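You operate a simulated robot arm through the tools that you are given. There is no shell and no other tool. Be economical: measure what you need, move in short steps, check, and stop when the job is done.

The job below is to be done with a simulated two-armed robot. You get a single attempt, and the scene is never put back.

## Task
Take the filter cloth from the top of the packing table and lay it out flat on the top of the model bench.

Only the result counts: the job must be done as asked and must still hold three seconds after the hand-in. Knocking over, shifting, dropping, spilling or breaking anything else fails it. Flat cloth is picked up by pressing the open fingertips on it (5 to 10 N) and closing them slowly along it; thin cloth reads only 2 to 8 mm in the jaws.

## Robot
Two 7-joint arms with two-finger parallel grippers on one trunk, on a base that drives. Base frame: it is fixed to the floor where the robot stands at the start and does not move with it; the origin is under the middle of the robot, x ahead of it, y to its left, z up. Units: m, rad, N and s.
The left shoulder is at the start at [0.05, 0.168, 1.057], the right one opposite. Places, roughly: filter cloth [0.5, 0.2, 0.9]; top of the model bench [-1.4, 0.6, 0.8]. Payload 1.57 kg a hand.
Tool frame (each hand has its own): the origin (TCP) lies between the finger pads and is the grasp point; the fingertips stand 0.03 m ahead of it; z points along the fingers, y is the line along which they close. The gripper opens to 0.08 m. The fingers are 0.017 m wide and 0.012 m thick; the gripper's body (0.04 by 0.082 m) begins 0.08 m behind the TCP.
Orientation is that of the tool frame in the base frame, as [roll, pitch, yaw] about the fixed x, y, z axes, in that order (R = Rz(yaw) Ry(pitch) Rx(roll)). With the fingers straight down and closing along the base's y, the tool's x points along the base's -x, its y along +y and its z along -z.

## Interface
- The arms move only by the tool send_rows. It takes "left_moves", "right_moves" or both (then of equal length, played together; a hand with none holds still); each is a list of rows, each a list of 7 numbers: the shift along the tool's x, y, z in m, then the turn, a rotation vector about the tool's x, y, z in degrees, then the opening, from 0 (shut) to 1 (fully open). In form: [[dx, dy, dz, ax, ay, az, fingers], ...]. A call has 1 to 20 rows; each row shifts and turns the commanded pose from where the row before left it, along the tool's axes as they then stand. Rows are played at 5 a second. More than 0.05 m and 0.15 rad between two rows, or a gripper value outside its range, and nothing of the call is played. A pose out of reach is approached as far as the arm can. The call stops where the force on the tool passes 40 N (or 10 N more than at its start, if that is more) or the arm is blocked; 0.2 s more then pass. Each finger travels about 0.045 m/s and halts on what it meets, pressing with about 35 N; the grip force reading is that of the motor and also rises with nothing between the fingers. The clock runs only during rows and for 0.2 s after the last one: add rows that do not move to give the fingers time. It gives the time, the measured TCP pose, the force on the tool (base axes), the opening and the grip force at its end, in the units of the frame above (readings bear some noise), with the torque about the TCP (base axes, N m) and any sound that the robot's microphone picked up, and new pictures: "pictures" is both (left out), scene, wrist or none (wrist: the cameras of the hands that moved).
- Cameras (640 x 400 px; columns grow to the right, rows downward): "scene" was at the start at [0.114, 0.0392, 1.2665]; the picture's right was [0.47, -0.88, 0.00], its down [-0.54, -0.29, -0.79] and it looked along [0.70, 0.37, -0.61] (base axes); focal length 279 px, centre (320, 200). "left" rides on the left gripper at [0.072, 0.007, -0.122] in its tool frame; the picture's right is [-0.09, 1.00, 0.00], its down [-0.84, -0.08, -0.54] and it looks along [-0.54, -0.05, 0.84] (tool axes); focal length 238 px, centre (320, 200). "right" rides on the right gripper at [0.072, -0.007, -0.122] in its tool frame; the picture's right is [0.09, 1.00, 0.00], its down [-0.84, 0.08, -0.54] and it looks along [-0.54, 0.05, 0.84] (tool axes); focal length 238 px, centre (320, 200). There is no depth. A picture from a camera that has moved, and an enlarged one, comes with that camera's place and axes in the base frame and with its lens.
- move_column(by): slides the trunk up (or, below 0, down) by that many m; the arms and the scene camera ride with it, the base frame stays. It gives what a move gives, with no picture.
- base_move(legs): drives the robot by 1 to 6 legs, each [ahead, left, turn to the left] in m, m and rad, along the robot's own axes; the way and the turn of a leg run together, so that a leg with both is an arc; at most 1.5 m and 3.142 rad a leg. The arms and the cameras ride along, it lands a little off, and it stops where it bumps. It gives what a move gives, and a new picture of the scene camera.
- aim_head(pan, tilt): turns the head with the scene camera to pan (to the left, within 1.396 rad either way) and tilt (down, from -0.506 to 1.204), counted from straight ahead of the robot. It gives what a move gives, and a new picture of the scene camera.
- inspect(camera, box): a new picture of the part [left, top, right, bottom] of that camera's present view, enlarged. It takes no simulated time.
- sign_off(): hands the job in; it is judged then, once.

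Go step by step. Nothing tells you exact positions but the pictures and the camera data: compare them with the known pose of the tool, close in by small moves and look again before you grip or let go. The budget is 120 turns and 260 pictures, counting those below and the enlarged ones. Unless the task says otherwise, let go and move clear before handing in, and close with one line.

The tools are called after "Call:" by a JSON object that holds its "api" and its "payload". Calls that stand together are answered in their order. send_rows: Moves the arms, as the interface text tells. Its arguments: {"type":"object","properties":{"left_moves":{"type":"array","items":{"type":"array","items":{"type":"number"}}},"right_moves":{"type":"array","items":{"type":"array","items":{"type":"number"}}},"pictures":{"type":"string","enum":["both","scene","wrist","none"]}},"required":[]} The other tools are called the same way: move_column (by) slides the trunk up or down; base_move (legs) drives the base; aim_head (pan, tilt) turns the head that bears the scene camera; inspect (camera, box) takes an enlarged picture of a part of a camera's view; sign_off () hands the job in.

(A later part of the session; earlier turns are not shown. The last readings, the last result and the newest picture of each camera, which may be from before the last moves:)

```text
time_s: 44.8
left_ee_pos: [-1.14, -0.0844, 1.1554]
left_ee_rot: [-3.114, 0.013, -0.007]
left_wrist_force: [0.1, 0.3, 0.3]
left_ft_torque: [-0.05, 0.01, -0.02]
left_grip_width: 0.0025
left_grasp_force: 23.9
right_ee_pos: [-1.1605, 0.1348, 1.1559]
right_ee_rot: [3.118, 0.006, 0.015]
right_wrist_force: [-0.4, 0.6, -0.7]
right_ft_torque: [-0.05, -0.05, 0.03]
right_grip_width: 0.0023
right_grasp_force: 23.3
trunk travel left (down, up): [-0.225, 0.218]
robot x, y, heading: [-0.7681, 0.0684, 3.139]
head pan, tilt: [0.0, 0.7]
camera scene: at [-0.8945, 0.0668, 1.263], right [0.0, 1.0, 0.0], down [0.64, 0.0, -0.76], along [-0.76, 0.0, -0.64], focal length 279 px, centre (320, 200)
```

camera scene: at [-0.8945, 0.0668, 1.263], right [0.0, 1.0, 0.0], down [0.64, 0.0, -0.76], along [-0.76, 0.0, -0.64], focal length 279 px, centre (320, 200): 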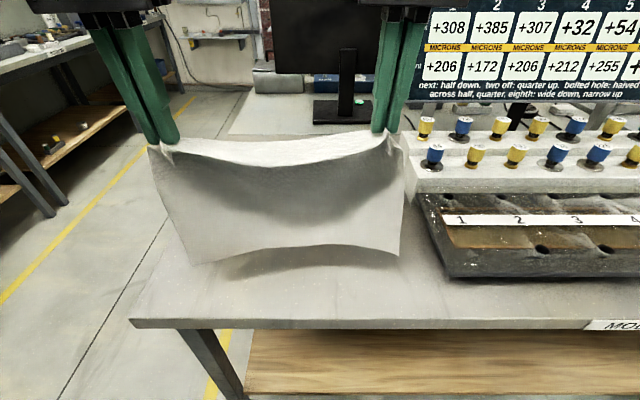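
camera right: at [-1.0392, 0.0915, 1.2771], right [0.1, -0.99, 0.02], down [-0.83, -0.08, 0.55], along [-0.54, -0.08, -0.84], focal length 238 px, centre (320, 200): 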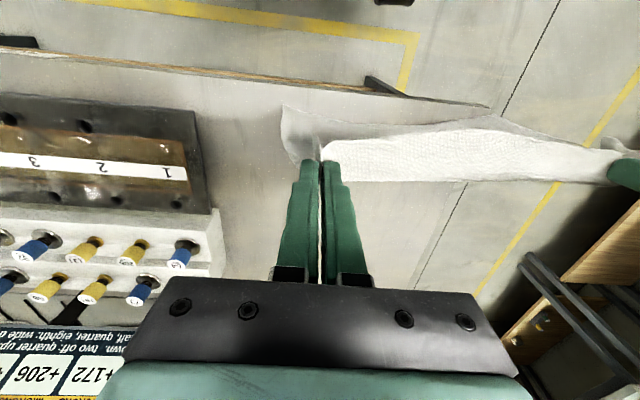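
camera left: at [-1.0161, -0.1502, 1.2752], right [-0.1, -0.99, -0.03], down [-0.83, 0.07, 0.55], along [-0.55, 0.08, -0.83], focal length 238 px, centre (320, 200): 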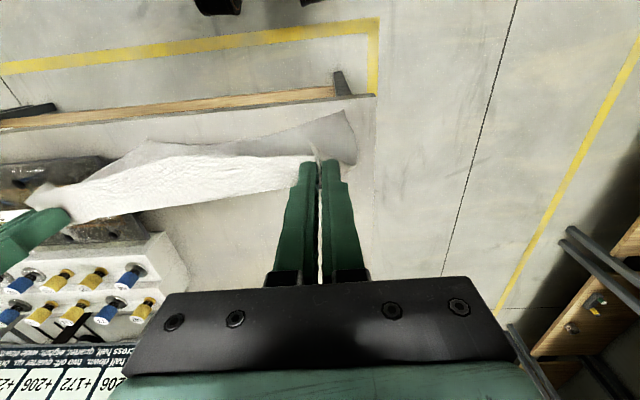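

Everything is aligned now. I'll extend both hands forward over the bench, keeping their spacing.

Call:
{"api": "send_rows", "payload": {"left_moves": [[-0.031, 0, 0, -0.3, 0, 0, 0], [-0.031, 0, 0, -0.3, 0, 0, 0], [-0.031, 0, 0, -0.3, 0, 0, 0], [-0.031, 0, 0, -0.3, 0, 0, 0], [-0.031, 0, 0, -0.2, 0, 0, 0], [-0.031, 0, 0, -0.2, 0, 0, 0], [0, 0, 0, 0, 0, 0, 0]], "right_moves": [[-0.028, 0, 0, 0.2, 0, -0.2, 0], [-0.028, 0, 0, 0.2, 0, 0, 0], [-0.028, 0, 0, 0.2, 0, 0, 0], [-0.028, 0, 0, 0.2, 0, 0, 0], [-0.028, 0, 0, 0.2, 0, 0, 0], [-0.028, 0, 0, 0.2, 0, 0, 0], [0, 0, 0, 0, 0, 0, 0]]}}

```text
time_s: 45.8
left_ee_pos: [-1.2147, -0.1246, 1.127]
left_ee_rot: [-3.105, 0.026, -0.024]
left_wrist_force: [-1.9, 16.3, 2.2]
left_ft_torque: [0.45, 0.09, -0.09]
left_grip_width: 0.0015
left_grasp_force: 23.0
left hand out of reach, approached as far as the arm can: row 1, 2, 3, 4
right_ee_pos: [-1.2614, 0.1209, 1.154]
right_ee_rot: [3.114, -0.004, 0.042]
right_wrist_force: [1.9, -15.1, -1.7]
right_ft_torque: [-0.48, -0.05, -0.08]
right_grip_width: 0.0016
right_grasp_force: 23.4
trunk travel left (down, up): [-0.225, 0.218]
robot x, y, heading: [-0.7684, 0.0703, 3.144]
head pan, tilt: [0.0, 0.7]
stopped in row 4 (left hand): the force on the tool passed its limit (the readings are from after the stop); the commanded pose is now the measured one
camera scene: at [-0.8938, 0.0662, 1.2631], right [0.0, 1.0, 0.0], down [0.64, 0.0, -0.77], along [-0.77, 0.0, -0.64], focal length 279 px, centre (320, 200)
camera right: at [-1.1904, 0.1346, 1.2751], right [0.13, -0.99, 0.03], down [-0.84, -0.1, 0.54], along [-0.53, -0.1, -0.84], focal length 238 px, centre (320, 200)
camera left: at [-1.1401, -0.1362, 1.2463], right [-0.11, -0.99, -0.03], down [-0.82, 0.08, 0.57], along [-0.56, 0.09, -0.82], focal length 238 px, centre (320, 200)
```

scene: 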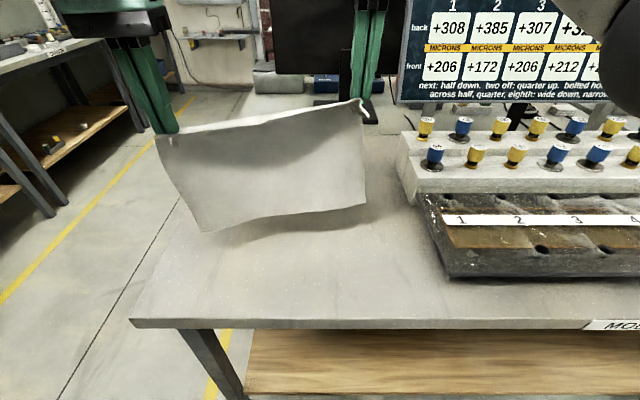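
right: 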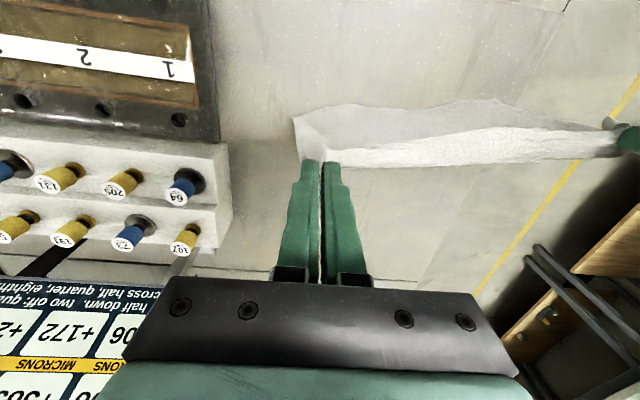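
left: 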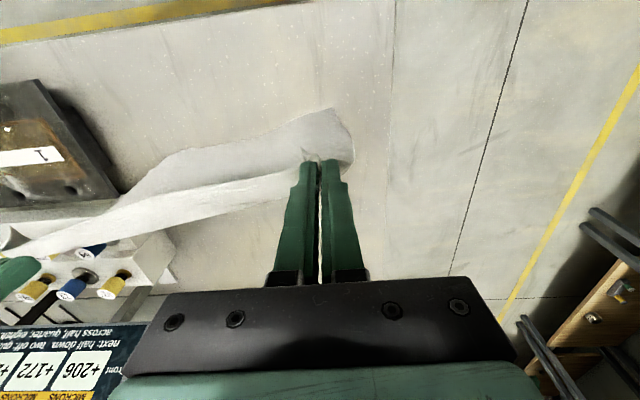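

The left arm is limited at this height because its shoulder is too low, and the cloth has gone taut again. I'll relax it first and then raise the trunk.

Call:
{"api": "send_rows", "payload": {"right_moves": [[0.015, 0.012, 0.01, 0, 0, 0, 0], [0.015, 0.012, 0.01, 0.5, 0, -1, 0], [0.01, 0, 0.005, 0.5, 0, -1, 0], [0, 0, 0, 0, 0, 0, 0]], "pictures": "wrist"}}

Call:
{"api": "move_column", "payload": {"by": 0.16}}

```text
time_s: 46.8
left_ee_pos: [-1.2154, -0.1273, 1.1269]
left_ee_rot: [-3.113, 0.021, -0.014]
left_wrist_force: [0.5, 0.9, 0.0]
left_ft_torque: [-0.02, 0.0, 0.01]
left_grip_width: 0.0019
left_grasp_force: 23.3
right_ee_pos: [-1.2207, 0.1003, 1.1298]
right_ee_rot: [3.135, 0.0, 0.069]
right_wrist_force: [0.3, -0.4, 0.2]
right_ft_torque: [0.01, 0.04, -0.01]
right_grip_width: 0.0017
right_grasp_force: 23.4
trunk travel left (down, up): [-0.225, 0.218]
robot x, y, heading: [-0.7661, 0.07, 3.139]
head pan, tilt: [0.0, 0.7]
camera right: at [-1.1504, 0.1141, 1.2508], right [0.16, -0.99, 0.01], down [-0.83, -0.13, 0.54], along [-0.53, -0.09, -0.84], focal length 238 px, centre (320, 200)
```

right: 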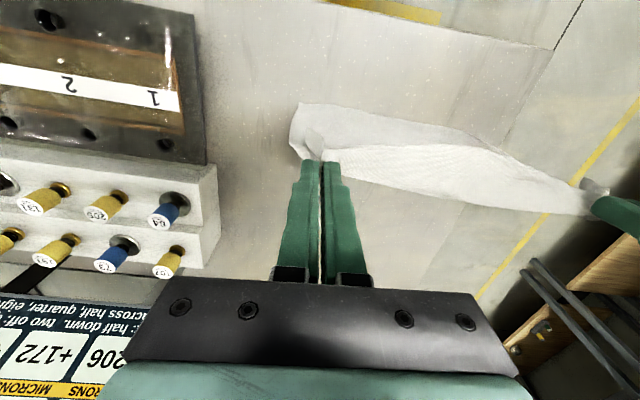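

```text
time_s: 48.6
left_ee_pos: [-1.2154, -0.1267, 1.2869]
left_ee_rot: [-3.111, 0.02, -0.018]
left_wrist_force: [0.2, 0.1, -0.5]
left_ft_torque: [0.01, 0.01, 0.0]
left_grip_width: 0.0017
left_grasp_force: 23.6
right_ee_pos: [-1.2226, 0.1018, 1.2882]
right_ee_rot: [3.133, -0.003, 0.07]
right_wrist_force: [-0.2, 0.6, -1.3]
right_ft_torque: [-0.01, 0.0, -0.01]
right_grip_width: 0.0015
right_grasp_force: 23.4
trunk travel left (down, up): [-0.385, 0.058]
robot x, y, heading: [-0.7655, 0.0689, 3.144]
head pan, tilt: [0.0, 0.7]
```

Relaxed and raised. I'll lower the arms relative to the trunk, straighten the small tilts, and then extend.

Call:
{"api": "send_rows", "payload": {"left_moves": [[0, 0, 0.03, -0.4, 0, 0, 0], [0, 0, 0.03, -0.4, 0, 0, 0], [0, 0, 0.03, -0.4, 0, 0, 0], [0, 0, 0.03, -0.4, 0, 0, 0], [0, 0, 0, 0, 0, 0, 0]], "right_moves": [[0, 0, 0.03, 0, 0, 1, 0], [0, 0, 0.03, 0, 0, 1, 0], [0, 0, 0.03, 0, 0, 1, 0], [0, 0, 0.03, 0, 0, 1, 0], [0, 0, 0, 0, 0, 0, 0]], "pictures": "none"}}

```text
time_s: 49.8
left_ee_pos: [-1.2184, -0.1232, 1.1655]
left_ee_rot: [-3.141, 0.022, -0.015]
left_wrist_force: [-0.8, -0.8, -0.2]
left_ft_torque: [-0.01, 0.0, 0.04]
left_grip_width: 0.0018
left_grasp_force: 23.6
right_ee_pos: [-1.2208, 0.1018, 1.1692]
right_ee_rot: [3.133, -0.002, 0.001]
right_wrist_force: [0.0, -0.1, 0.3]
right_ft_torque: [-0.03, 0.02, 0.0]
right_grip_width: 0.0016
right_grasp_force: 23.2
trunk travel left (down, up): [-0.385, 0.058]
robot x, y, heading: [-0.7678, 0.0652, 3.142]
head pan, tilt: [0.0, 0.7]
```

Both arms tracked well. I'll extend forward in a small step, shifting slightly toward the middle of the free area (robot's right).

Call:
{"api": "send_rows", "payload": {"left_moves": [[-0.02, -0.004, 0, 0, 0, 0, 0], [-0.02, -0.004, 0, 0, 0, 0, 0], [-0.02, -0.004, 0, 0, 0, 0, 0], [0, 0, 0, 0, 0, 0, 0]], "right_moves": [[-0.02, -0.003, 0, 0, 0, 0, 0], [-0.02, -0.003, 0, 0, 0, 0, 0], [-0.02, -0.003, 0, 0, 0, 0, 0], [0, 0, 0, 0, 0, 0, 0]], "pictures": "scene"}}

```text
time_s: 50.8
left_ee_pos: [-1.2665, -0.122, 1.165]
left_ee_rot: [-3.141, 0.022, -0.018]
left_wrist_force: [0.7, 0.7, -0.3]
left_ft_torque: [0.02, 0.02, 0.03]
left_grip_width: 0.002
left_grasp_force: 23.2
left hand out of reach, approached as far as the arm can: row 3
right_ee_pos: [-1.2809, 0.108, 1.1699]
right_ee_rot: [3.135, -0.002, 0.0]
right_wrist_force: [-0.9, -0.4, -1.0]
right_ft_torque: [-0.02, -0.01, 0.0]
right_grip_width: 0.0016
right_grasp_force: 23.9
trunk travel left (down, up): [-0.385, 0.058]
robot x, y, heading: [-0.7668, 0.0652, 3.14]
head pan, tilt: [0.0, 0.7]
camera scene: at [-0.8941, 0.0664, 1.4231], right [0.0, 1.0, 0.0], down [0.64, 0.0, -0.76], along [-0.76, 0.0, -0.64], focal length 279 px, centre (320, 200)
```

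scene: 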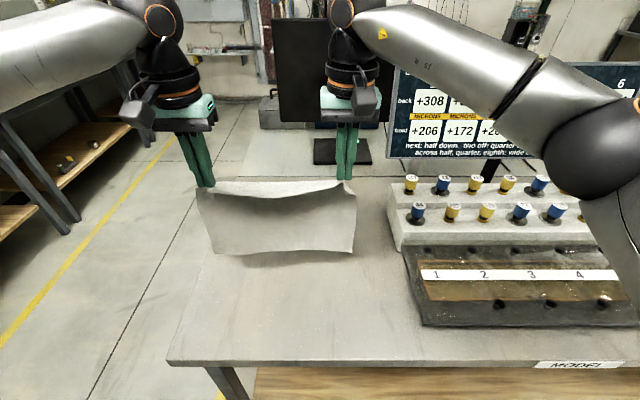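

Reach gets better when the hands are lower than the shoulders. I'll raise the trunk a bit more and lower the arms, keeping the cloth's free edge just above the bench.

Call:
{"api": "move_column", "payload": {"by": 0.055}}

Call:
{"api": "send_rows", "payload": {"left_moves": [[0, 0, 0.03, 0, 0, 0, 0], [0, 0, 0.03, 0, 0, 0, 0], [0, 0, 0.03, 0, 0, 0, 0], [0, 0, 0.025, 0, 0, 0, 0], [0, 0, 0, 0, 0, 0, 0]], "right_moves": [[0, 0, 0.03, 0, 0, 0, 0], [0, 0, 0.03, 0, 0, 0, 0], [0, 0, 0.03, 0, 0, 0, 0], [0, 0, 0.03, 0, 0, 0, 0], [0, 0, 0, 0, 0, 0, 0]]}}

```text
time_s: 51.8
left_ee_pos: [-1.2672, -0.1218, 1.2189]
left_ee_rot: [-3.138, 0.022, -0.018]
left_wrist_force: [-0.1, 0.5, 0.1]
left_ft_torque: [0.0, -0.04, -0.01]
left_grip_width: 0.0018
left_grasp_force: 23.4
right_ee_pos: [-1.2797, 0.109, 1.2251]
right_ee_rot: [3.134, -0.003, 0.001]
right_wrist_force: [0.4, 0.4, -1.0]
right_ft_torque: [-0.02, 0.01, 0.02]
right_grip_width: 0.0017
right_grasp_force: 23.2
trunk travel left (down, up): [-0.44, 0.003]
robot x, y, heading: [-0.765, 0.0672, 3.144]
head pan, tilt: [0.0, 0.7]
```

```text
time_s: 53.0
left_ee_pos: [-1.2679, -0.1222, 1.1079]
left_ee_rot: [-3.139, 0.026, -0.017]
left_wrist_force: [-0.8, 0.4, -0.6]
left_ft_torque: [0.02, -0.05, 0.0]
left_grip_width: 0.0018
left_grasp_force: 24.0
right_ee_pos: [-1.2787, 0.1083, 1.1044]
right_ee_rot: [3.135, -0.003, 0.0]
right_wrist_force: [1.0, -0.3, 0.0]
right_ft_torque: [-0.04, -0.01, 0.02]
right_grip_width: 0.0016
right_grasp_force: 23.7
trunk travel left (down, up): [-0.44, 0.003]
robot x, y, heading: [-0.77, 0.0673, 3.14]
head pan, tilt: [0.0, 0.7]
camera scene: at [-0.8937, 0.0664, 1.4781], right [0.0, 1.0, 0.0], down [0.64, 0.0, -0.77], along [-0.77, 0.0, -0.64], focal length 279 px, centre (320, 200)
camera right: at [-1.2078, 0.1154, 1.2262], right [0.09, -1.0, 0.01], down [-0.84, -0.07, 0.54], along [-0.54, -0.06, -0.84], focal length 238 px, centre (320, 200)
camera left: at [-1.1938, -0.129, 1.2261], right [-0.11, -0.99, 0.0], down [-0.82, 0.09, 0.56], along [-0.56, 0.06, -0.83], focal length 238 px, centre (320, 200)
```

scene: 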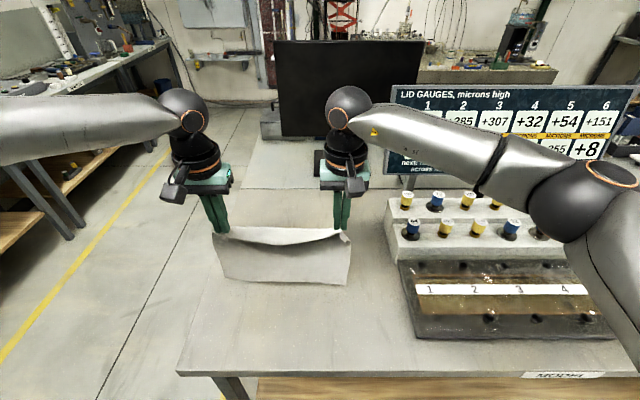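
right: 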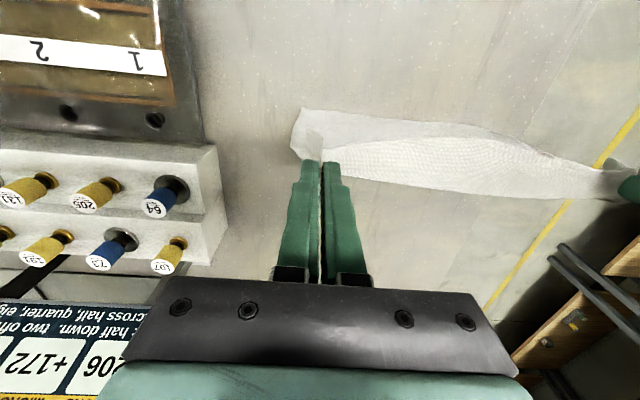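
left: 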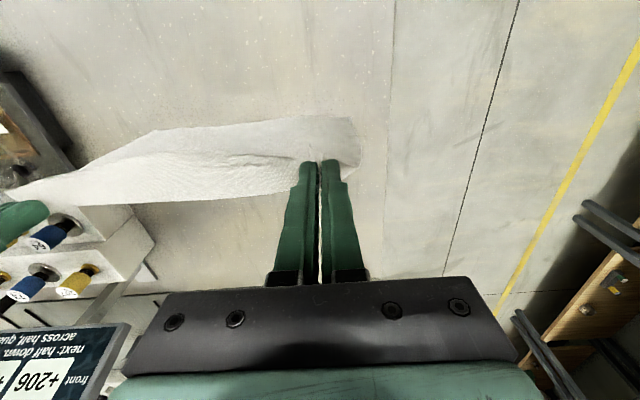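

Reach is fine at this height. I'll extend forward to put the hands at x ≈ -1.345.

Call:
{"api": "send_rows", "payload": {"left_moves": [[-0.022, -0.004, 0, 0, 0, 0, 0], [-0.022, -0.004, 0, 0, 0, 0, 0], [-0.022, -0.004, 0, 0, 0, 0, 0], [-0.01, 0, 0, 0, 0, 0, 0], [0, 0, 0, 0, 0, 0, 0]], "right_moves": [[-0.018, -0.003, 0, 0, 0, 0, 0], [-0.018, -0.003, 0, 0, 0, 0, 0], [-0.018, -0.003, 0, 0, 0, 0, 0], [-0.01, 0, 0, 0, 0, 0, 0], [0, 0, 0, 0, 0, 0, 0]], "pictures": "scene"}}

```text
time_s: 54.2
left_ee_pos: [-1.2909, -0.1412, 1.1176]
left_ee_rot: [-3.126, 0.031, -0.022]
left_wrist_force: [-5.7, 30.8, -2.1]
left_ft_torque: [0.91, 0.14, -0.18]
left_grip_width: 0.0021
left_grasp_force: 23.8
left hand out of reach, approached as far as the arm can: row 1, 2, 3, 4
right_ee_pos: [-1.3416, 0.1121, 1.1054]
right_ee_rot: [3.122, -0.007, 0.01]
right_wrist_force: [6.1, -30.6, 1.4]
right_ft_torque: [-0.92, -0.12, -0.1]
right_grip_width: 0.0018
right_grasp_force: 23.2
trunk travel left (down, up): [-0.44, 0.003]
robot x, y, heading: [-0.7684, 0.07, 3.14]
head pan, tilt: [0.0, 0.7]
camera scene: at [-0.8939, 0.0664, 1.4781], right [0.0, 1.0, 0.0], down [0.64, 0.0, -0.76], along [-0.76, 0.0, -0.64], focal length 279 px, centre (320, 200)
```

scene: 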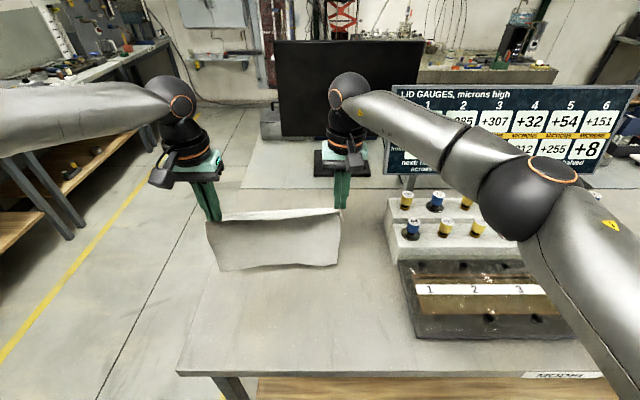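

The left arm stalls again in this posture while the right arm is fine. I'll relax the cloth, then move both hands further to the robot's left, where the left arm has more room. After that I'll sidestep the base to compensate.

Call:
{"api": "send_rows", "payload": {"left_moves": [[0, 0, 0, 0, 0, 0, 0], [0, 0, 0, 0, 0, 0, 0], [0.005, 0, 0, 0, 0, 0, 0], [0.01, 0, 0, 0, 0, 0, 0]], "right_moves": [[0.018, 0.009, 0, 0, 0, 0, 0], [0.018, 0.009, 0, 0, 0, 0, 0], [0.018, 0.008, 0, 0, 0, 0, 0], [0.01, 0, 0, 0, 0, 0, 0]], "pictures": "none"}}

```text
time_s: 55.2
left_ee_pos: [-1.2754, -0.1466, 1.1154]
left_ee_rot: [3.141, 0.022, -0.013]
left_wrist_force: [-0.1, 3.2, -0.7]
left_ft_torque: [0.09, 0.03, 0.01]
left_grip_width: 0.0018
left_grasp_force: 23.7
right_ee_pos: [-1.2813, 0.0923, 1.105]
right_ee_rot: [3.137, -0.002, -0.002]
right_wrist_force: [0.1, -3.0, 0.1]
right_ft_torque: [-0.11, 0.02, 0.0]
right_grip_width: 0.0014
right_grasp_force: 23.3
trunk travel left (down, up): [-0.44, 0.003]
robot x, y, heading: [-0.7668, 0.0668, 3.141]
head pan, tilt: [0.0, 0.7]
```

Call:
{"api": "send_rows", "payload": {"left_moves": [[0, 0.01, 0, 0, 0, 0, 0], [0, 0.02, 0, 0, 0, 0, 0], [0, 0.02, 0, 0, 0, 0, 0], [0, 0.02, 0, 0, 0, 0, 0], [0, 0, 0, 0, 0, 0, 0]], "right_moves": [[0, 0.022, 0, 0, 0, 0, 0], [0, 0.02, 0, 0, 0, 0, 0], [0, 0.02, 0, 0, 0, 0, 0], [0, 0.02, 0, 0, 0, 0, 0], [0, 0, 0, 0, 0, 0, 0]]}}

```text
time_s: 56.4
left_ee_pos: [-1.2759, -0.2151, 1.1143]
left_ee_rot: [3.141, 0.025, -0.018]
left_wrist_force: [-0.8, -0.2, -1.1]
left_ft_torque: [0.05, -0.01, 0.04]
left_grip_width: 0.0018
left_grasp_force: 23.1
right_ee_pos: [-1.2796, 0.0091, 1.1061]
right_ee_rot: [3.134, -0.003, -0.001]
right_wrist_force: [-0.2, 0.4, 0.6]
right_ft_torque: [0.0, -0.02, 0.05]
right_grip_width: 0.0016
right_grasp_force: 23.8
trunk travel left (down, up): [-0.44, 0.003]
robot x, y, heading: [-0.7645, 0.0709, 3.145]
head pan, tilt: [0.0, 0.7]
camera scene: at [-0.8941, 0.0669, 1.4781], right [0.0, 1.0, 0.0], down [0.64, 0.0, -0.76], along [-0.76, 0.0, -0.64], focal length 279 px, centre (320, 200)
camera right: at [-1.2095, 0.0161, 1.2273], right [0.09, -1.0, 0.01], down [-0.84, -0.07, 0.54], along [-0.54, -0.06, -0.84], focal length 238 px, centre (320, 200)
camera left: at [-1.2007, -0.2239, 1.2333], right [-0.11, -0.99, 0.0], down [-0.82, 0.09, 0.56], along [-0.56, 0.06, -0.83], focal length 238 px, centre (320, 200)
```

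scene: 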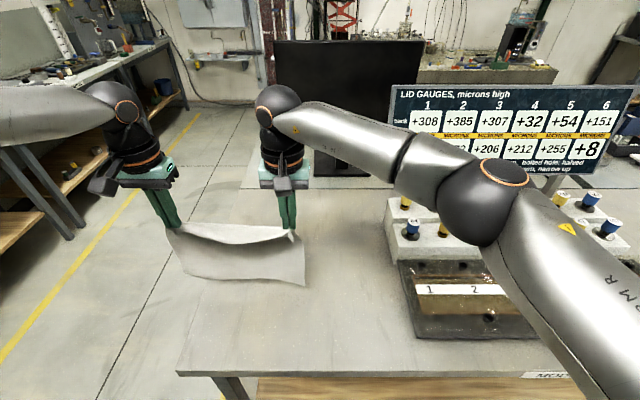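
right: 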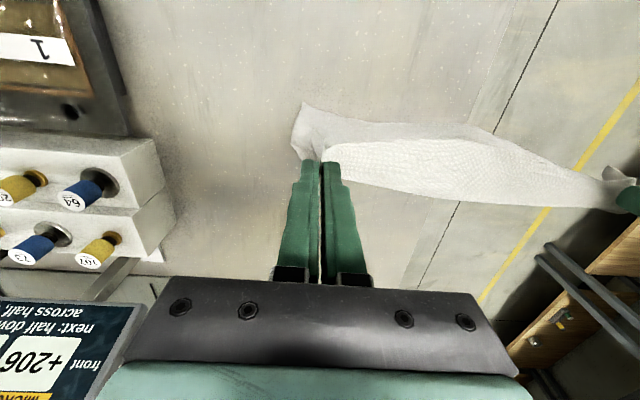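
left: 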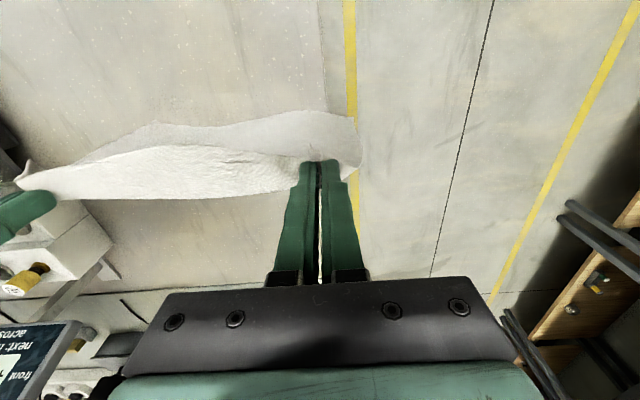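

Both corners are still held. I'll test extending forward by 4 cm from here.

Call:
{"api": "send_rows", "payload": {"left_moves": [[-0.02, 0, 0, 0, 0, 0, 0], [-0.02, 0, 0, 0, 0, 0, 0], [0, 0, 0, 0, 0, 0, 0]], "right_moves": [[-0.018, 0, 0, 0, 0, 0, 0], [-0.018, 0, 0, 0, 0, 0, 0], [0, 0, 0, 0, 0, 0, 0]], "pictures": "none"}}

```text
time_s: 57.2
left_ee_pos: [-1.3156, -0.2153, 1.1164]
left_ee_rot: [-3.141, 0.025, -0.018]
left_wrist_force: [0.3, 0.2, 0.0]
left_ft_torque: [-0.03, -0.01, 0.02]
left_grip_width: 0.0018
left_grasp_force: 23.9
right_ee_pos: [-1.3159, 0.0094, 1.1048]
right_ee_rot: [3.133, -0.001, 0.002]
right_wrist_force: [-0.4, -0.6, -0.1]
right_ft_torque: [0.01, 0.0, -0.01]
right_grip_width: 0.0017
right_grasp_force: 23.0
trunk travel left (down, up): [-0.44, 0.003]
robot x, y, heading: [-0.767, 0.0695, 3.14]
head pan, tilt: [0.0, 0.7]
```

Better: the left arm follows now. I'll extend another 3.5 cm.

Call:
{"api": "send_rows", "payload": {"left_moves": [[-0.018, 0, 0.003, 0, 0, 0, 0], [-0.018, 0, 0.003, 0, 0, 0, 0], [0, 0, 0.003, 0, 0, 0, 0]], "right_moves": [[-0.018, 0, 0, 0, 0, 0, 0], [-0.018, 0, 0, 0, 0, 0, 0], [0, 0, 0, 0, 0, 0, 0]], "pictures": "scene"}}

```text
time_s: 58.0
left_ee_pos: [-1.3281, -0.2195, 1.1121]
left_ee_rot: [-3.139, 0.024, -0.018]
left_wrist_force: [0.3, 3.6, 1.0]
left_ft_torque: [0.13, -0.01, -0.02]
left_grip_width: 0.0018
left_grasp_force: 23.5
left hand out of reach, approached as far as the arm can: row 1, 2
right_ee_pos: [-1.3219, 0.0178, 1.1067]
right_ee_rot: [3.134, -0.001, 0.001]
right_wrist_force: [-0.2, -4.2, -0.4]
right_ft_torque: [-0.15, 0.02, 0.01]
right_grip_width: 0.0015
right_grasp_force: 23.2
right hand out of reach, approached as far as the arm can: row 1, 2
trunk travel left (down, up): [-0.44, 0.003]
robot x, y, heading: [-0.7634, 0.0671, 3.141]
head pan, tilt: [0.0, 0.7]
camera scene: at [-0.8942, 0.0662, 1.478], right [0.0, 1.0, 0.0], down [0.64, 0.0, -0.76], along [-0.76, 0.0, -0.64], focal length 279 px, centre (320, 200)
```

scene: 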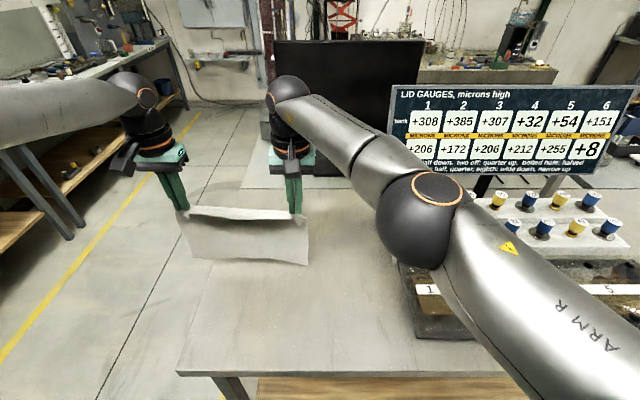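

Both hands are now about 0.56 m ahead with near-full reach. I'll ease the tension slightly, then use the base to shift right 0.10 m and forward 0.028 m.

Call:
{"api": "send_rows", "payload": {"right_moves": [[0, 0.008, 0, 0, 0, 0, 0], [0, 0.004, 0, 0, 0, 0, 0]], "pictures": "none"}}

Call:
{"api": "base_move", "payload": {"legs": [[0.028, -0.1, 0]]}}

```text
time_s: 58.6
left_ee_pos: [-1.3282, -0.2212, 1.1118]
left_ee_rot: [-3.14, 0.026, -0.015]
left_wrist_force: [0.2, 0.5, -0.2]
left_ft_torque: [0.05, 0.05, 0.05]
left_grip_width: 0.0015
left_grasp_force: 23.0
right_ee_pos: [-1.3182, 0.011, 1.1049]
right_ee_rot: [3.136, -0.003, -0.001]
right_wrist_force: [0.0, -1.2, 0.3]
right_ft_torque: [-0.02, -0.02, -0.01]
right_grip_width: 0.0014
right_grasp_force: 23.6
right hand out of reach, approached as far as the arm can: row 1
trunk travel left (down, up): [-0.44, 0.003]
robot x, y, heading: [-0.7676, 0.064, 3.143]
head pan, tilt: [0.0, 0.7]
```

```text
time_s: 59.7
left_ee_pos: [-1.3556, -0.1198, 1.1117]
left_ee_rot: [-3.141, 0.024, -0.015]
left_wrist_force: [-0.4, 0.6, 0.5]
left_ft_torque: [0.01, -0.04, -0.01]
left_grip_width: 0.0019
left_grasp_force: 23.7
right_ee_pos: [-1.3468, 0.1115, 1.1059]
right_ee_rot: [3.134, -0.003, 0.001]
right_wrist_force: [0.0, 0.3, 0.6]
right_ft_torque: [-0.04, -0.01, 0.02]
right_grip_width: 0.0018
right_grasp_force: 23.7
trunk travel left (down, up): [-0.44, 0.003]
robot x, y, heading: [-0.7941, 0.1708, -3.136]
head pan, tilt: [0.0, 0.7]
camera scene: at [-0.9219, 0.168, 1.478], right [0.0, 1.0, 0.0], down [0.64, 0.0, -0.76], along [-0.76, 0.0, -0.64], focal length 279 px, centre (320, 200)
```

scene: 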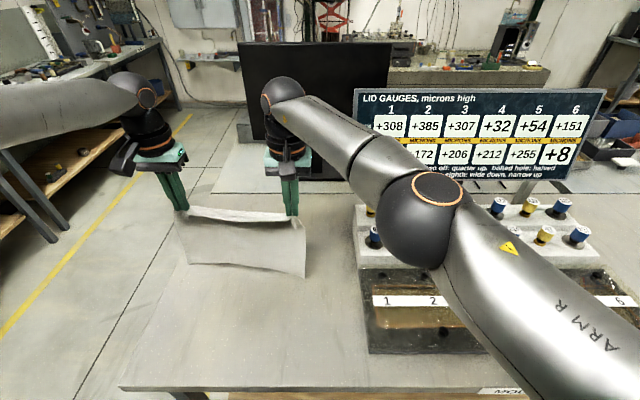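

The free edge is right at the bench surface at x ≈ -1.35. I'll start laying now: hands down and back along an arc, first half.

Call:
{"api": "send_rows", "payload": {"left_moves": [[0.017, 0, 0.012, 0, 0, 0, 0], [0.017, 0, 0.012, 0, 0, 0, 0], [0.022, 0, 0.014, 0, 0, 0, 0], [0.026, 0, 0.012, 0, 0, 0, 0], [0.021, 0, 0.013, 0, 0, 0, 0], [0.02, 0, 0.012, 0, 0, 0, 0], [0.015, 0, 0.013, 0, 0, 0, 0], [0.015, 0, 0.012, 0, 0, 0, 0], [0, 0, 0, 0, 0, 0, 0]], "right_moves": [[0.015, 0, 0.01, 0, 0, 0, 0], [0.015, 0, 0.01, 0, 0, 0, 0], [0.02, 0, 0.013, 0, 0, 0, 0], [0.025, 0, 0.012, 0, 0, 0, 0], [0.02, 0, 0.013, 0, 0, 0, 0], [0.02, 0, 0.012, 0, 0, 0, 0], [0.015, 0, 0.013, 0, 0, 0, 0], [0.015, 0, 0.012, 0, 0, 0, 0], [0, 0, 0, 0, 0, 0, 0]]}}

```text
time_s: 61.7
left_ee_pos: [-1.2026, -0.1212, 1.0077]
left_ee_rot: [-3.137, 0.025, -0.017]
left_wrist_force: [0.1, 1.1, -0.3]
left_ft_torque: [0.01, 0.02, 0.0]
left_grip_width: 0.0018
left_grasp_force: 23.5
right_ee_pos: [-1.2003, 0.1096, 1.0107]
right_ee_rot: [3.135, -0.004, 0.002]
right_wrist_force: [-0.3, -1.0, -0.1]
right_ft_torque: [-0.03, -0.02, 0.02]
right_grip_width: 0.0015
right_grasp_force: 23.2
trunk travel left (down, up): [-0.44, 0.003]
robot x, y, heading: [-0.792, 0.1679, -3.141]
head pan, tilt: [0.0, 0.7]
camera scene: at [-0.9218, 0.1673, 1.478], right [0.0, 1.0, 0.0], down [0.64, 0.0, -0.76], along [-0.76, 0.0, -0.64], focal length 279 px, centre (320, 200)
camera right: at [-1.1295, 0.1177, 1.1323], right [0.09, -1.0, 0.01], down [-0.84, -0.08, 0.54], along [-0.54, -0.06, -0.84], focal length 238 px, centre (320, 200)
camera left: at [-1.1281, -0.1303, 1.1265], right [-0.11, -0.99, 0.0], down [-0.82, 0.09, 0.56], along [-0.56, 0.06, -0.83], focal length 238 px, centre (320, 200)
```

scene: 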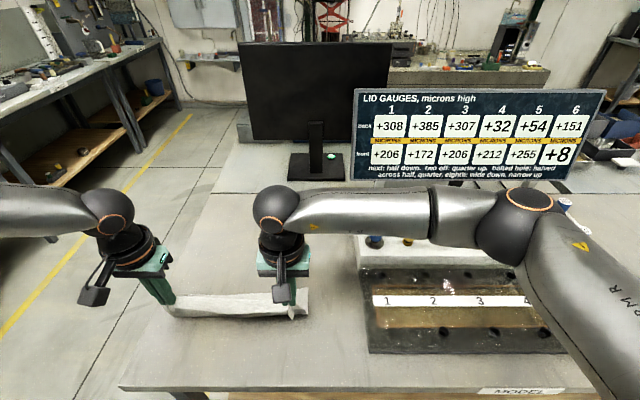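
right: 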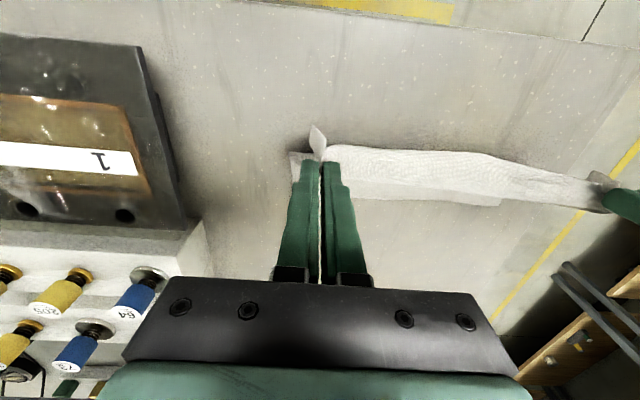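
left: 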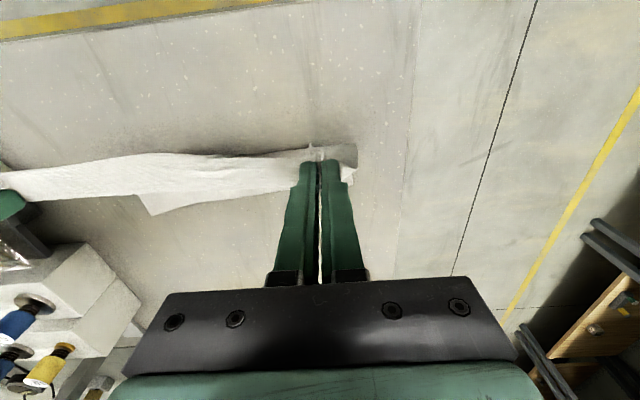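

The laying works, but the free edge slid back to about x = -1.30, which would leave the near edge off the bench. I'll lift a little, extend forward again, and repeat with more downward and less backward motion.

Call:
{"api": "send_rows", "payload": {"left_moves": [[0, 0, -0.03, 0, 0, 0, 0], [-0.02, 0, -0.03, 0, 0, 0, 0], [-0.03, 0, 0, 0, 0, 0, 0], [-0.03, 0, 0, 0, 0, 0, 0], [-0.03, 0, 0, 0, 0, 0, 0], [-0.03, 0, 0, 0, 0, 0, 0], [-0.02, 0, 0, 0, 0, 0, 0], [0, 0, 0, 0, 0, 0, 0]], "right_moves": [[0, 0, -0.03, 0, 0, 0, 0], [-0.02, 0, -0.03, 0, 0, 0, 0], [-0.03, 0, 0, 0, 0, 0, 0], [-0.03, 0, 0, 0, 0, 0, 0], [-0.03, 0, 0, 0, 0, 0, 0], [-0.03, 0, 0, 0, 0, 0, 0], [-0.02, 0, 0, 0, 0, 0, 0], [0, 0, 0, 0, 0, 0, 0]]}}

```text
time_s: 63.5
left_ee_pos: [-1.3477, -0.1234, 1.0715]
left_ee_rot: [-3.139, 0.024, -0.016]
left_wrist_force: [0.4, 1.1, -0.1]
left_ft_torque: [0.05, -0.04, 0.0]
left_grip_width: 0.0018
left_grasp_force: 24.0
left hand out of reach, approached as far as the arm can: row 7
right_ee_pos: [-1.3423, 0.1112, 1.0697]
right_ee_rot: [3.135, -0.004, 0.003]
right_wrist_force: [-0.5, -1.0, -0.4]
right_ft_torque: [-0.05, 0.03, 0.02]
right_grip_width: 0.0017
right_grasp_force: 22.7
right hand out of reach, approached as far as the arm can: row 7
trunk travel left (down, up): [-0.44, 0.003]
robot x, y, heading: [-0.7935, 0.1692, -3.142]
head pan, tilt: [0.0, 0.7]
camera scene: at [-0.9219, 0.167, 1.478], right [0.0, 1.0, 0.0], down [0.64, 0.0, -0.76], along [-0.76, 0.0, -0.64], focal length 279 px, centre (320, 200)
camera right: at [-1.2705, 0.1185, 1.1914], right [0.1, -1.0, 0.01], down [-0.84, -0.08, 0.54], along [-0.54, -0.06, -0.84], focal length 238 px, centre (320, 200)
camera left: at [-1.2728, -0.1303, 1.1911], right [-0.11, -0.99, 0.0], down [-0.82, 0.09, 0.56], along [-0.56, 0.06, -0.83], focal length 238 px, centre (320, 200)
```

scene: 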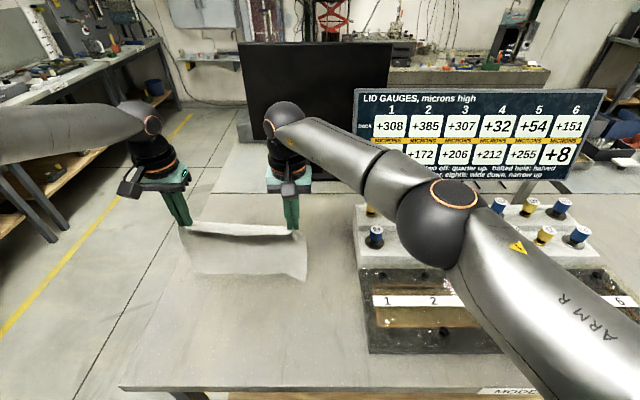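
right: 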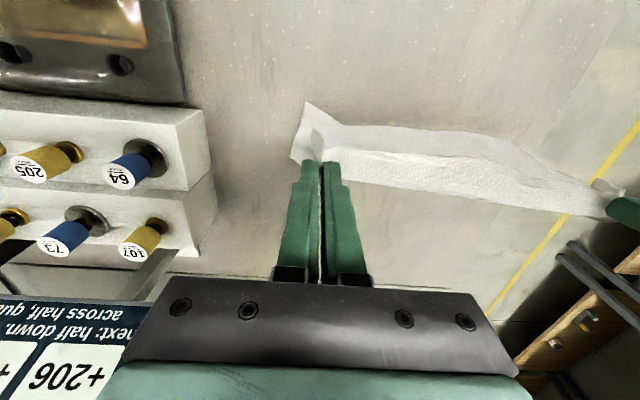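
left: 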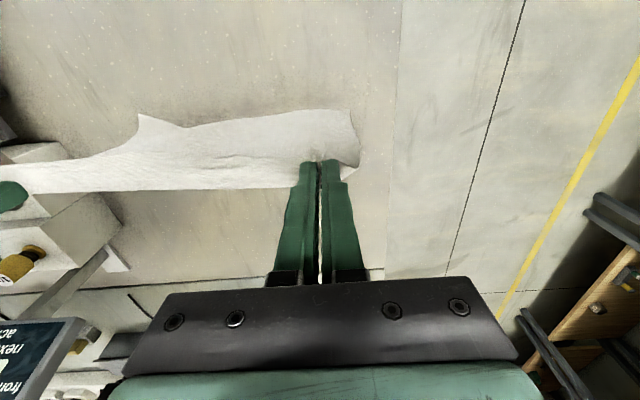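

Both arms reach x ≈ -1.348 at most from here. I'll look down to see how much clearance the base has to the bench.

Call:
{"api": "aim_head", "payload": {"pan": 0, "tilt": 1.204}}

```text
time_s: 64.5
left_ee_pos: [-1.3476, -0.1237, 1.0716]
left_ee_rot: [-3.137, 0.027, -0.015]
left_wrist_force: [-0.1, 1.1, -0.3]
left_ft_torque: [0.04, 0.0, 0.0]
left_grip_width: 0.0016
left_grasp_force: 23.4
right_ee_pos: [-1.3415, 0.1113, 1.0699]
right_ee_rot: [3.134, -0.002, 0.003]
right_wrist_force: [0.4, -1.9, -0.8]
right_ft_torque: [-0.05, 0.04, 0.03]
right_grip_width: 0.0014
right_grasp_force: 23.6
trunk travel left (down, up): [-0.44, 0.003]
robot x, y, heading: [-0.7944, 0.1702, -3.14]
head pan, tilt: [0.0, 1.201]
camera scene: at [-0.8927, 0.1673, 1.4421], right [0.0, 1.0, 0.0], down [0.93, 0.0, -0.36], along [-0.36, 0.0, -0.93], focal length 279 px, centre (320, 200)
```

scene: 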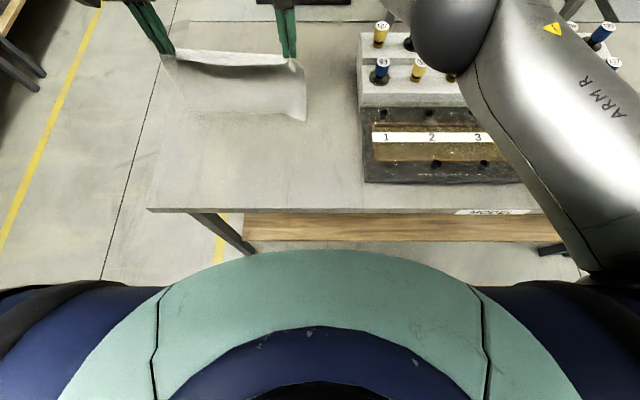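

The bench edge is confirmed at x ≈ -1.093, and the free edge rests on the bench at x ≈ -1.33. I'll nudge the base 1.5 cm forward for margin and then lay down in an arc.

Call:
{"api": "base_move", "payload": {"legs": [[0.018, 0, 0]]}}

```text
time_s: 65.2
left_ee_pos: [-1.3652, -0.1226, 1.0717]
left_ee_rot: [-3.137, 0.024, -0.014]
left_wrist_force: [0.3, 1.8, -1.2]
left_ft_torque: [0.05, -0.06, 0.02]
left_grip_width: 0.0019
left_grasp_force: 23.1
right_ee_pos: [-1.3577, 0.1103, 1.0697]
right_ee_rot: [3.134, -0.003, 0.002]
right_wrist_force: [-0.3, -1.1, -0.5]
right_ft_torque: [-0.03, -0.03, -0.05]
right_grip_width: 0.0018
right_grasp_force: 23.7
trunk travel left (down, up): [-0.44, 0.003]
robot x, y, heading: [-0.8131, 0.1683, -3.141]
head pan, tilt: [0.0, 1.201]
camera scene: at [-0.9111, 0.1673, 1.4421], right [0.0, 1.0, 0.0], down [0.93, 0.0, -0.36], along [-0.36, 0.0, -0.93], focal length 279 px, centre (320, 200)
```

scene: 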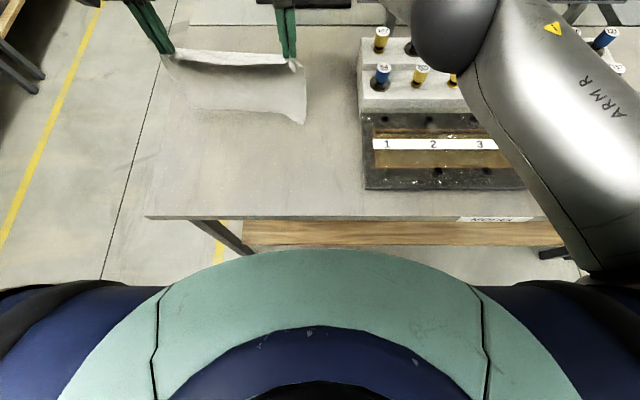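

The free edge is at x ≈ -1.35, so this is a good spot. First half of the arc now.

Call:
{"api": "send_rows", "payload": {"left_moves": [[0.026, 0, 0.006, 0, 0, 0, 0], [0.025, 0, 0.007, 0, 0, 0, 0], [0.025, 0, 0.007, 0, 0, 0, 0], [0.02, 0, 0.01, 0, 0, 0, 0], [0.02, 0, 0.01, 0, 0, 0, 0], [0.018, 0, 0.015, 0, 0, 0, 0], [0.017, 0, 0.015, 0, 0, 0, 0], [0, 0, 0, 0, 0, 0, 0]], "right_moves": [[0.024, 0, 0.006, 0, 0, 0, 0], [0.023, 0, 0.007, 0, 0, 0, 0], [0.023, 0, 0.007, 0, 0, 0, 0], [0.02, 0, 0.01, 0, 0, 0, 0], [0.02, 0, 0.01, 0, 0, 0, 0], [0.018, 0, 0.015, 0, 0, 0, 0], [0.017, 0, 0.015, 0, 0, 0, 0], [0, 0, 0, 0, 0, 0, 0]]}}

```text
time_s: 67.0
left_ee_pos: [-1.2159, -0.1245, 0.9976]
left_ee_rot: [-3.138, 0.027, -0.014]
left_wrist_force: [-0.2, 3.4, -0.2]
left_ft_torque: [0.11, -0.03, 0.02]
left_grip_width: 0.0017
left_grasp_force: 23.7
right_ee_pos: [-1.2139, 0.1112, 1.0012]
right_ee_rot: [3.134, 0.0, 0.002]
right_wrist_force: [-0.6, -2.7, -0.5]
right_ft_torque: [-0.09, 0.01, 0.01]
right_grip_width: 0.0015
right_grasp_force: 24.0
trunk travel left (down, up): [-0.44, 0.003]
robot x, y, heading: [-0.8087, 0.1688, -3.137]
head pan, tilt: [0.0, 1.201]
camera scene: at [-0.9105, 0.1673, 1.4421], right [0.0, 1.0, 0.0], down [0.93, 0.0, -0.36], along [-0.36, 0.0, -0.93], focal length 279 px, centre (320, 200)
camera right: at [-1.1423, 0.1192, 1.1227], right [0.09, -1.0, 0.01], down [-0.84, -0.08, 0.54], along [-0.54, -0.06, -0.84], focal length 238 px, centre (320, 200)
camera left: at [-1.1407, -0.1324, 1.1165], right [-0.11, -0.99, 0.0], down [-0.82, 0.09, 0.56], along [-0.56, 0.06, -0.83], focal length 238 px, centre (320, 200)
```

scene: 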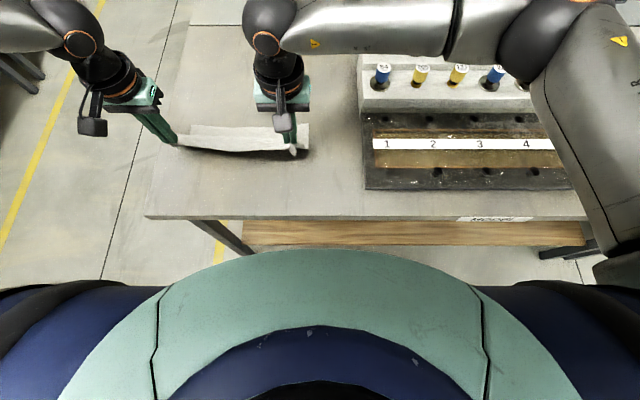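
right: 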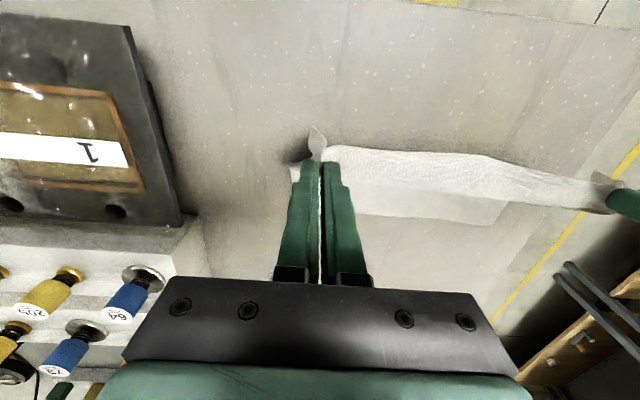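
left: 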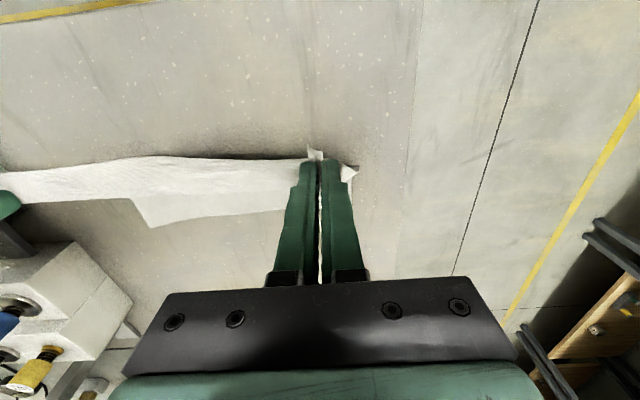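

The free edge stayed put at x ≈ -1.34, spanning y -0.165 to 0.14. I'll finish the arc down to just above the bench.

Call:
{"api": "send_rows", "payload": {"left_moves": [[0.015, 0, 0.013, 0, 0, 0, 0], [0.015, 0, 0.013, 0, 0, 0, 0], [0.01, 0, 0.015, 0, 0, 0, 0], [0.01, 0, 0.015, 0, 0, 0, 0], [0.006, 0, 0.015, 0, 0, 0, 0], [0.006, 0, 0.015, 0, 0, 0, 0], [0.003, 0, 0.01, 0, 0, 0, 0], [0.002, 0, 0.01, 0, 0, 0, 0], [0, 0, 0, 0, 0, 0, 0]], "right_moves": [[0.015, 0.001, 0.014, 0, 0, 0, 0], [0.015, 0.001, 0.014, 0, 0, 0, 0], [0.01, 0.001, 0.015, 0, 0, 0, 0], [0.01, 0.001, 0.015, 0, 0, 0, 0], [0.006, 0, 0.015, 0, 0, 0, 0], [0.006, 0, 0.015, 0, 0, 0, 0], [0.003, 0, 0.011, 0, 0, 0, 0], [0.002, 0, 0.011, 0, 0, 0, 0], [0, 0, 0, 0, 0, 0, 0]]}}

```text
time_s: 69.0
left_ee_pos: [-1.1504, -0.1257, 0.8909]
left_ee_rot: [-3.138, 0.026, -0.013]
left_wrist_force: [0.9, 0.2, 1.2]
left_ft_torque: [0.03, -0.02, 0.01]
left_grip_width: 0.0018
left_grasp_force: 23.7
right_ee_pos: [-1.1466, 0.1065, 0.8916]
right_ee_rot: [3.136, -0.003, 0.002]
right_wrist_force: [0.4, 0.2, 0.1]
right_ft_torque: [0.02, 0.0, 0.01]
right_grip_width: 0.0015
right_grasp_force: 23.7
trunk travel left (down, up): [-0.44, 0.003]
robot x, y, heading: [-0.8105, 0.1715, -3.136]
head pan, tilt: [0.0, 1.201]
camera scene: at [-0.9102, 0.1672, 1.4421], right [0.0, 1.0, 0.0], down [0.93, 0.0, -0.36], along [-0.36, 0.0, -0.93], focal length 279 px, centre (320, 200)
camera right: at [-1.0753, 0.1138, 1.012], right [0.09, -1.0, 0.01], down [-0.84, -0.08, 0.54], along [-0.54, -0.06, -0.84], focal length 238 px, centre (320, 200)
camera left: at [-1.0757, -0.1333, 1.0104], right [-0.11, -0.99, 0.0], down [-0.82, 0.09, 0.56], along [-0.56, 0.06, -0.83], focal length 238 px, centre (320, 200)
```

scene: 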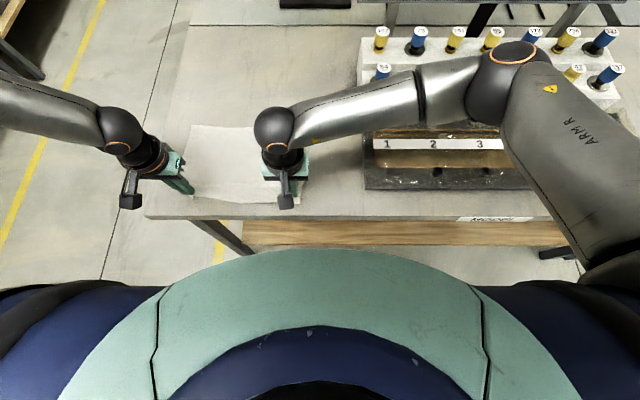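
right: 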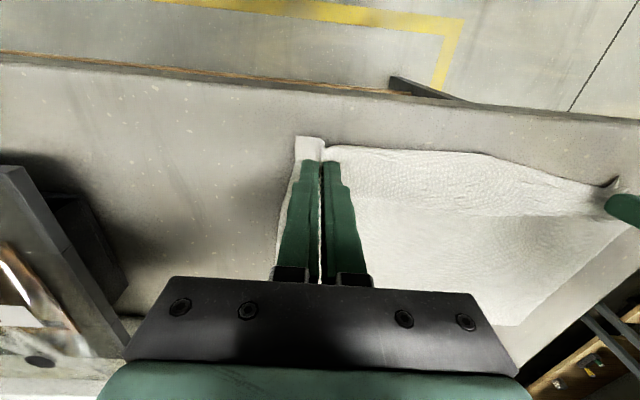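
left: 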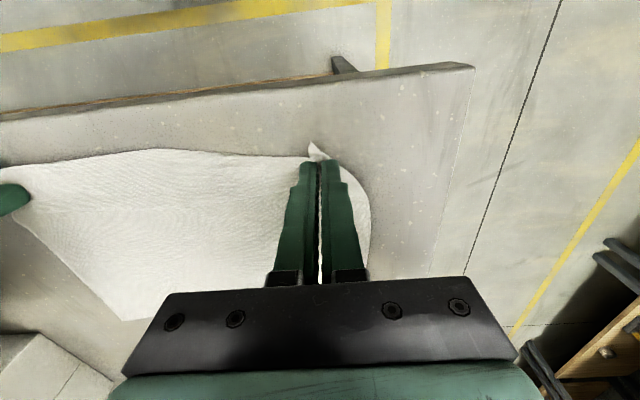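

The cloth is laid out nicely with only the held edge still up. I'll lower the last millimetres with a slight backward and outward pull.

Call:
{"api": "send_rows", "payload": {"left_moves": [[0.003, 0.002, 0.003, 0, 0, 0, 0], [0.003, 0.002, 0.002, 0, 0, 0, 0], [0, 0, 0.002, 0, 0, 0, 0], [0, 0, 0, 0, 0, 0, 0]], "right_moves": [[0.003, -0.002, 0.003, 0, 0, 0, 0], [0.003, -0.002, 0.002, 0, 0, 0, 0], [0, 0, 0.002, 0, 0, 0, 0], [0, 0, 0, 0, 0, 0, 0]], "pictures": "wrist"}}

```text
time_s: 70.0
left_ee_pos: [-1.1457, -0.1269, 0.8851]
left_ee_rot: [-3.136, 0.029, -0.014]
left_wrist_force: [0.7, 7.0, 20.9]
left_ft_torque: [0.24, 0.06, -0.06]
left_grip_width: 0.0018
left_grasp_force: 23.3
right_ee_pos: [-1.1397, 0.1098, 0.8838]
right_ee_rot: [3.131, 0.001, 0.004]
right_wrist_force: [-1.6, -6.3, 7.8]
right_ft_torque: [-0.21, 0.06, 0.0]
right_grip_width: 0.0014
right_grasp_force: 23.5
trunk travel left (down, up): [-0.44, 0.003]
robot x, y, heading: [-0.814, 0.1665, -3.141]
head pan, tilt: [0.0, 1.201]
camera right: at [-1.0686, 0.1183, 1.0061], right [0.09, -1.0, 0.01], down [-0.84, -0.07, 0.54], along [-0.54, -0.06, -0.84], focal length 238 px, centre (320, 200)
camera left: at [-1.0699, -0.1353, 1.0045], right [-0.11, -0.99, 0.0], down [-0.82, 0.09, 0.57], along [-0.56, 0.06, -0.82], focal length 238 px, centre (320, 200)
```

right: 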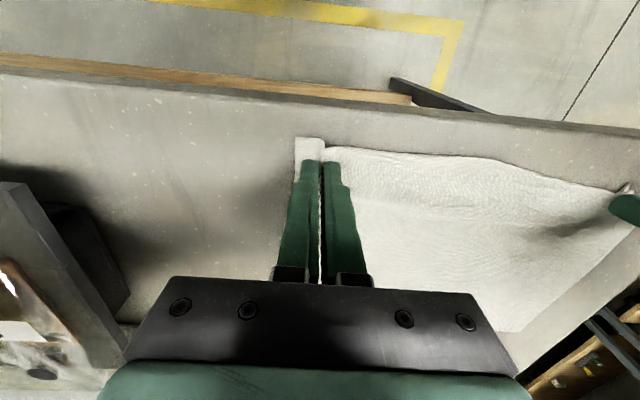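
left: 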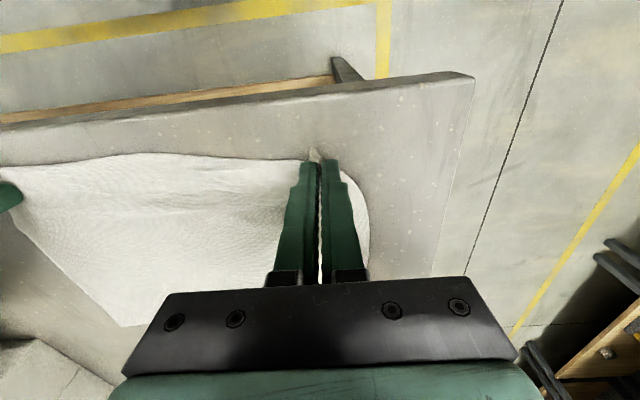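

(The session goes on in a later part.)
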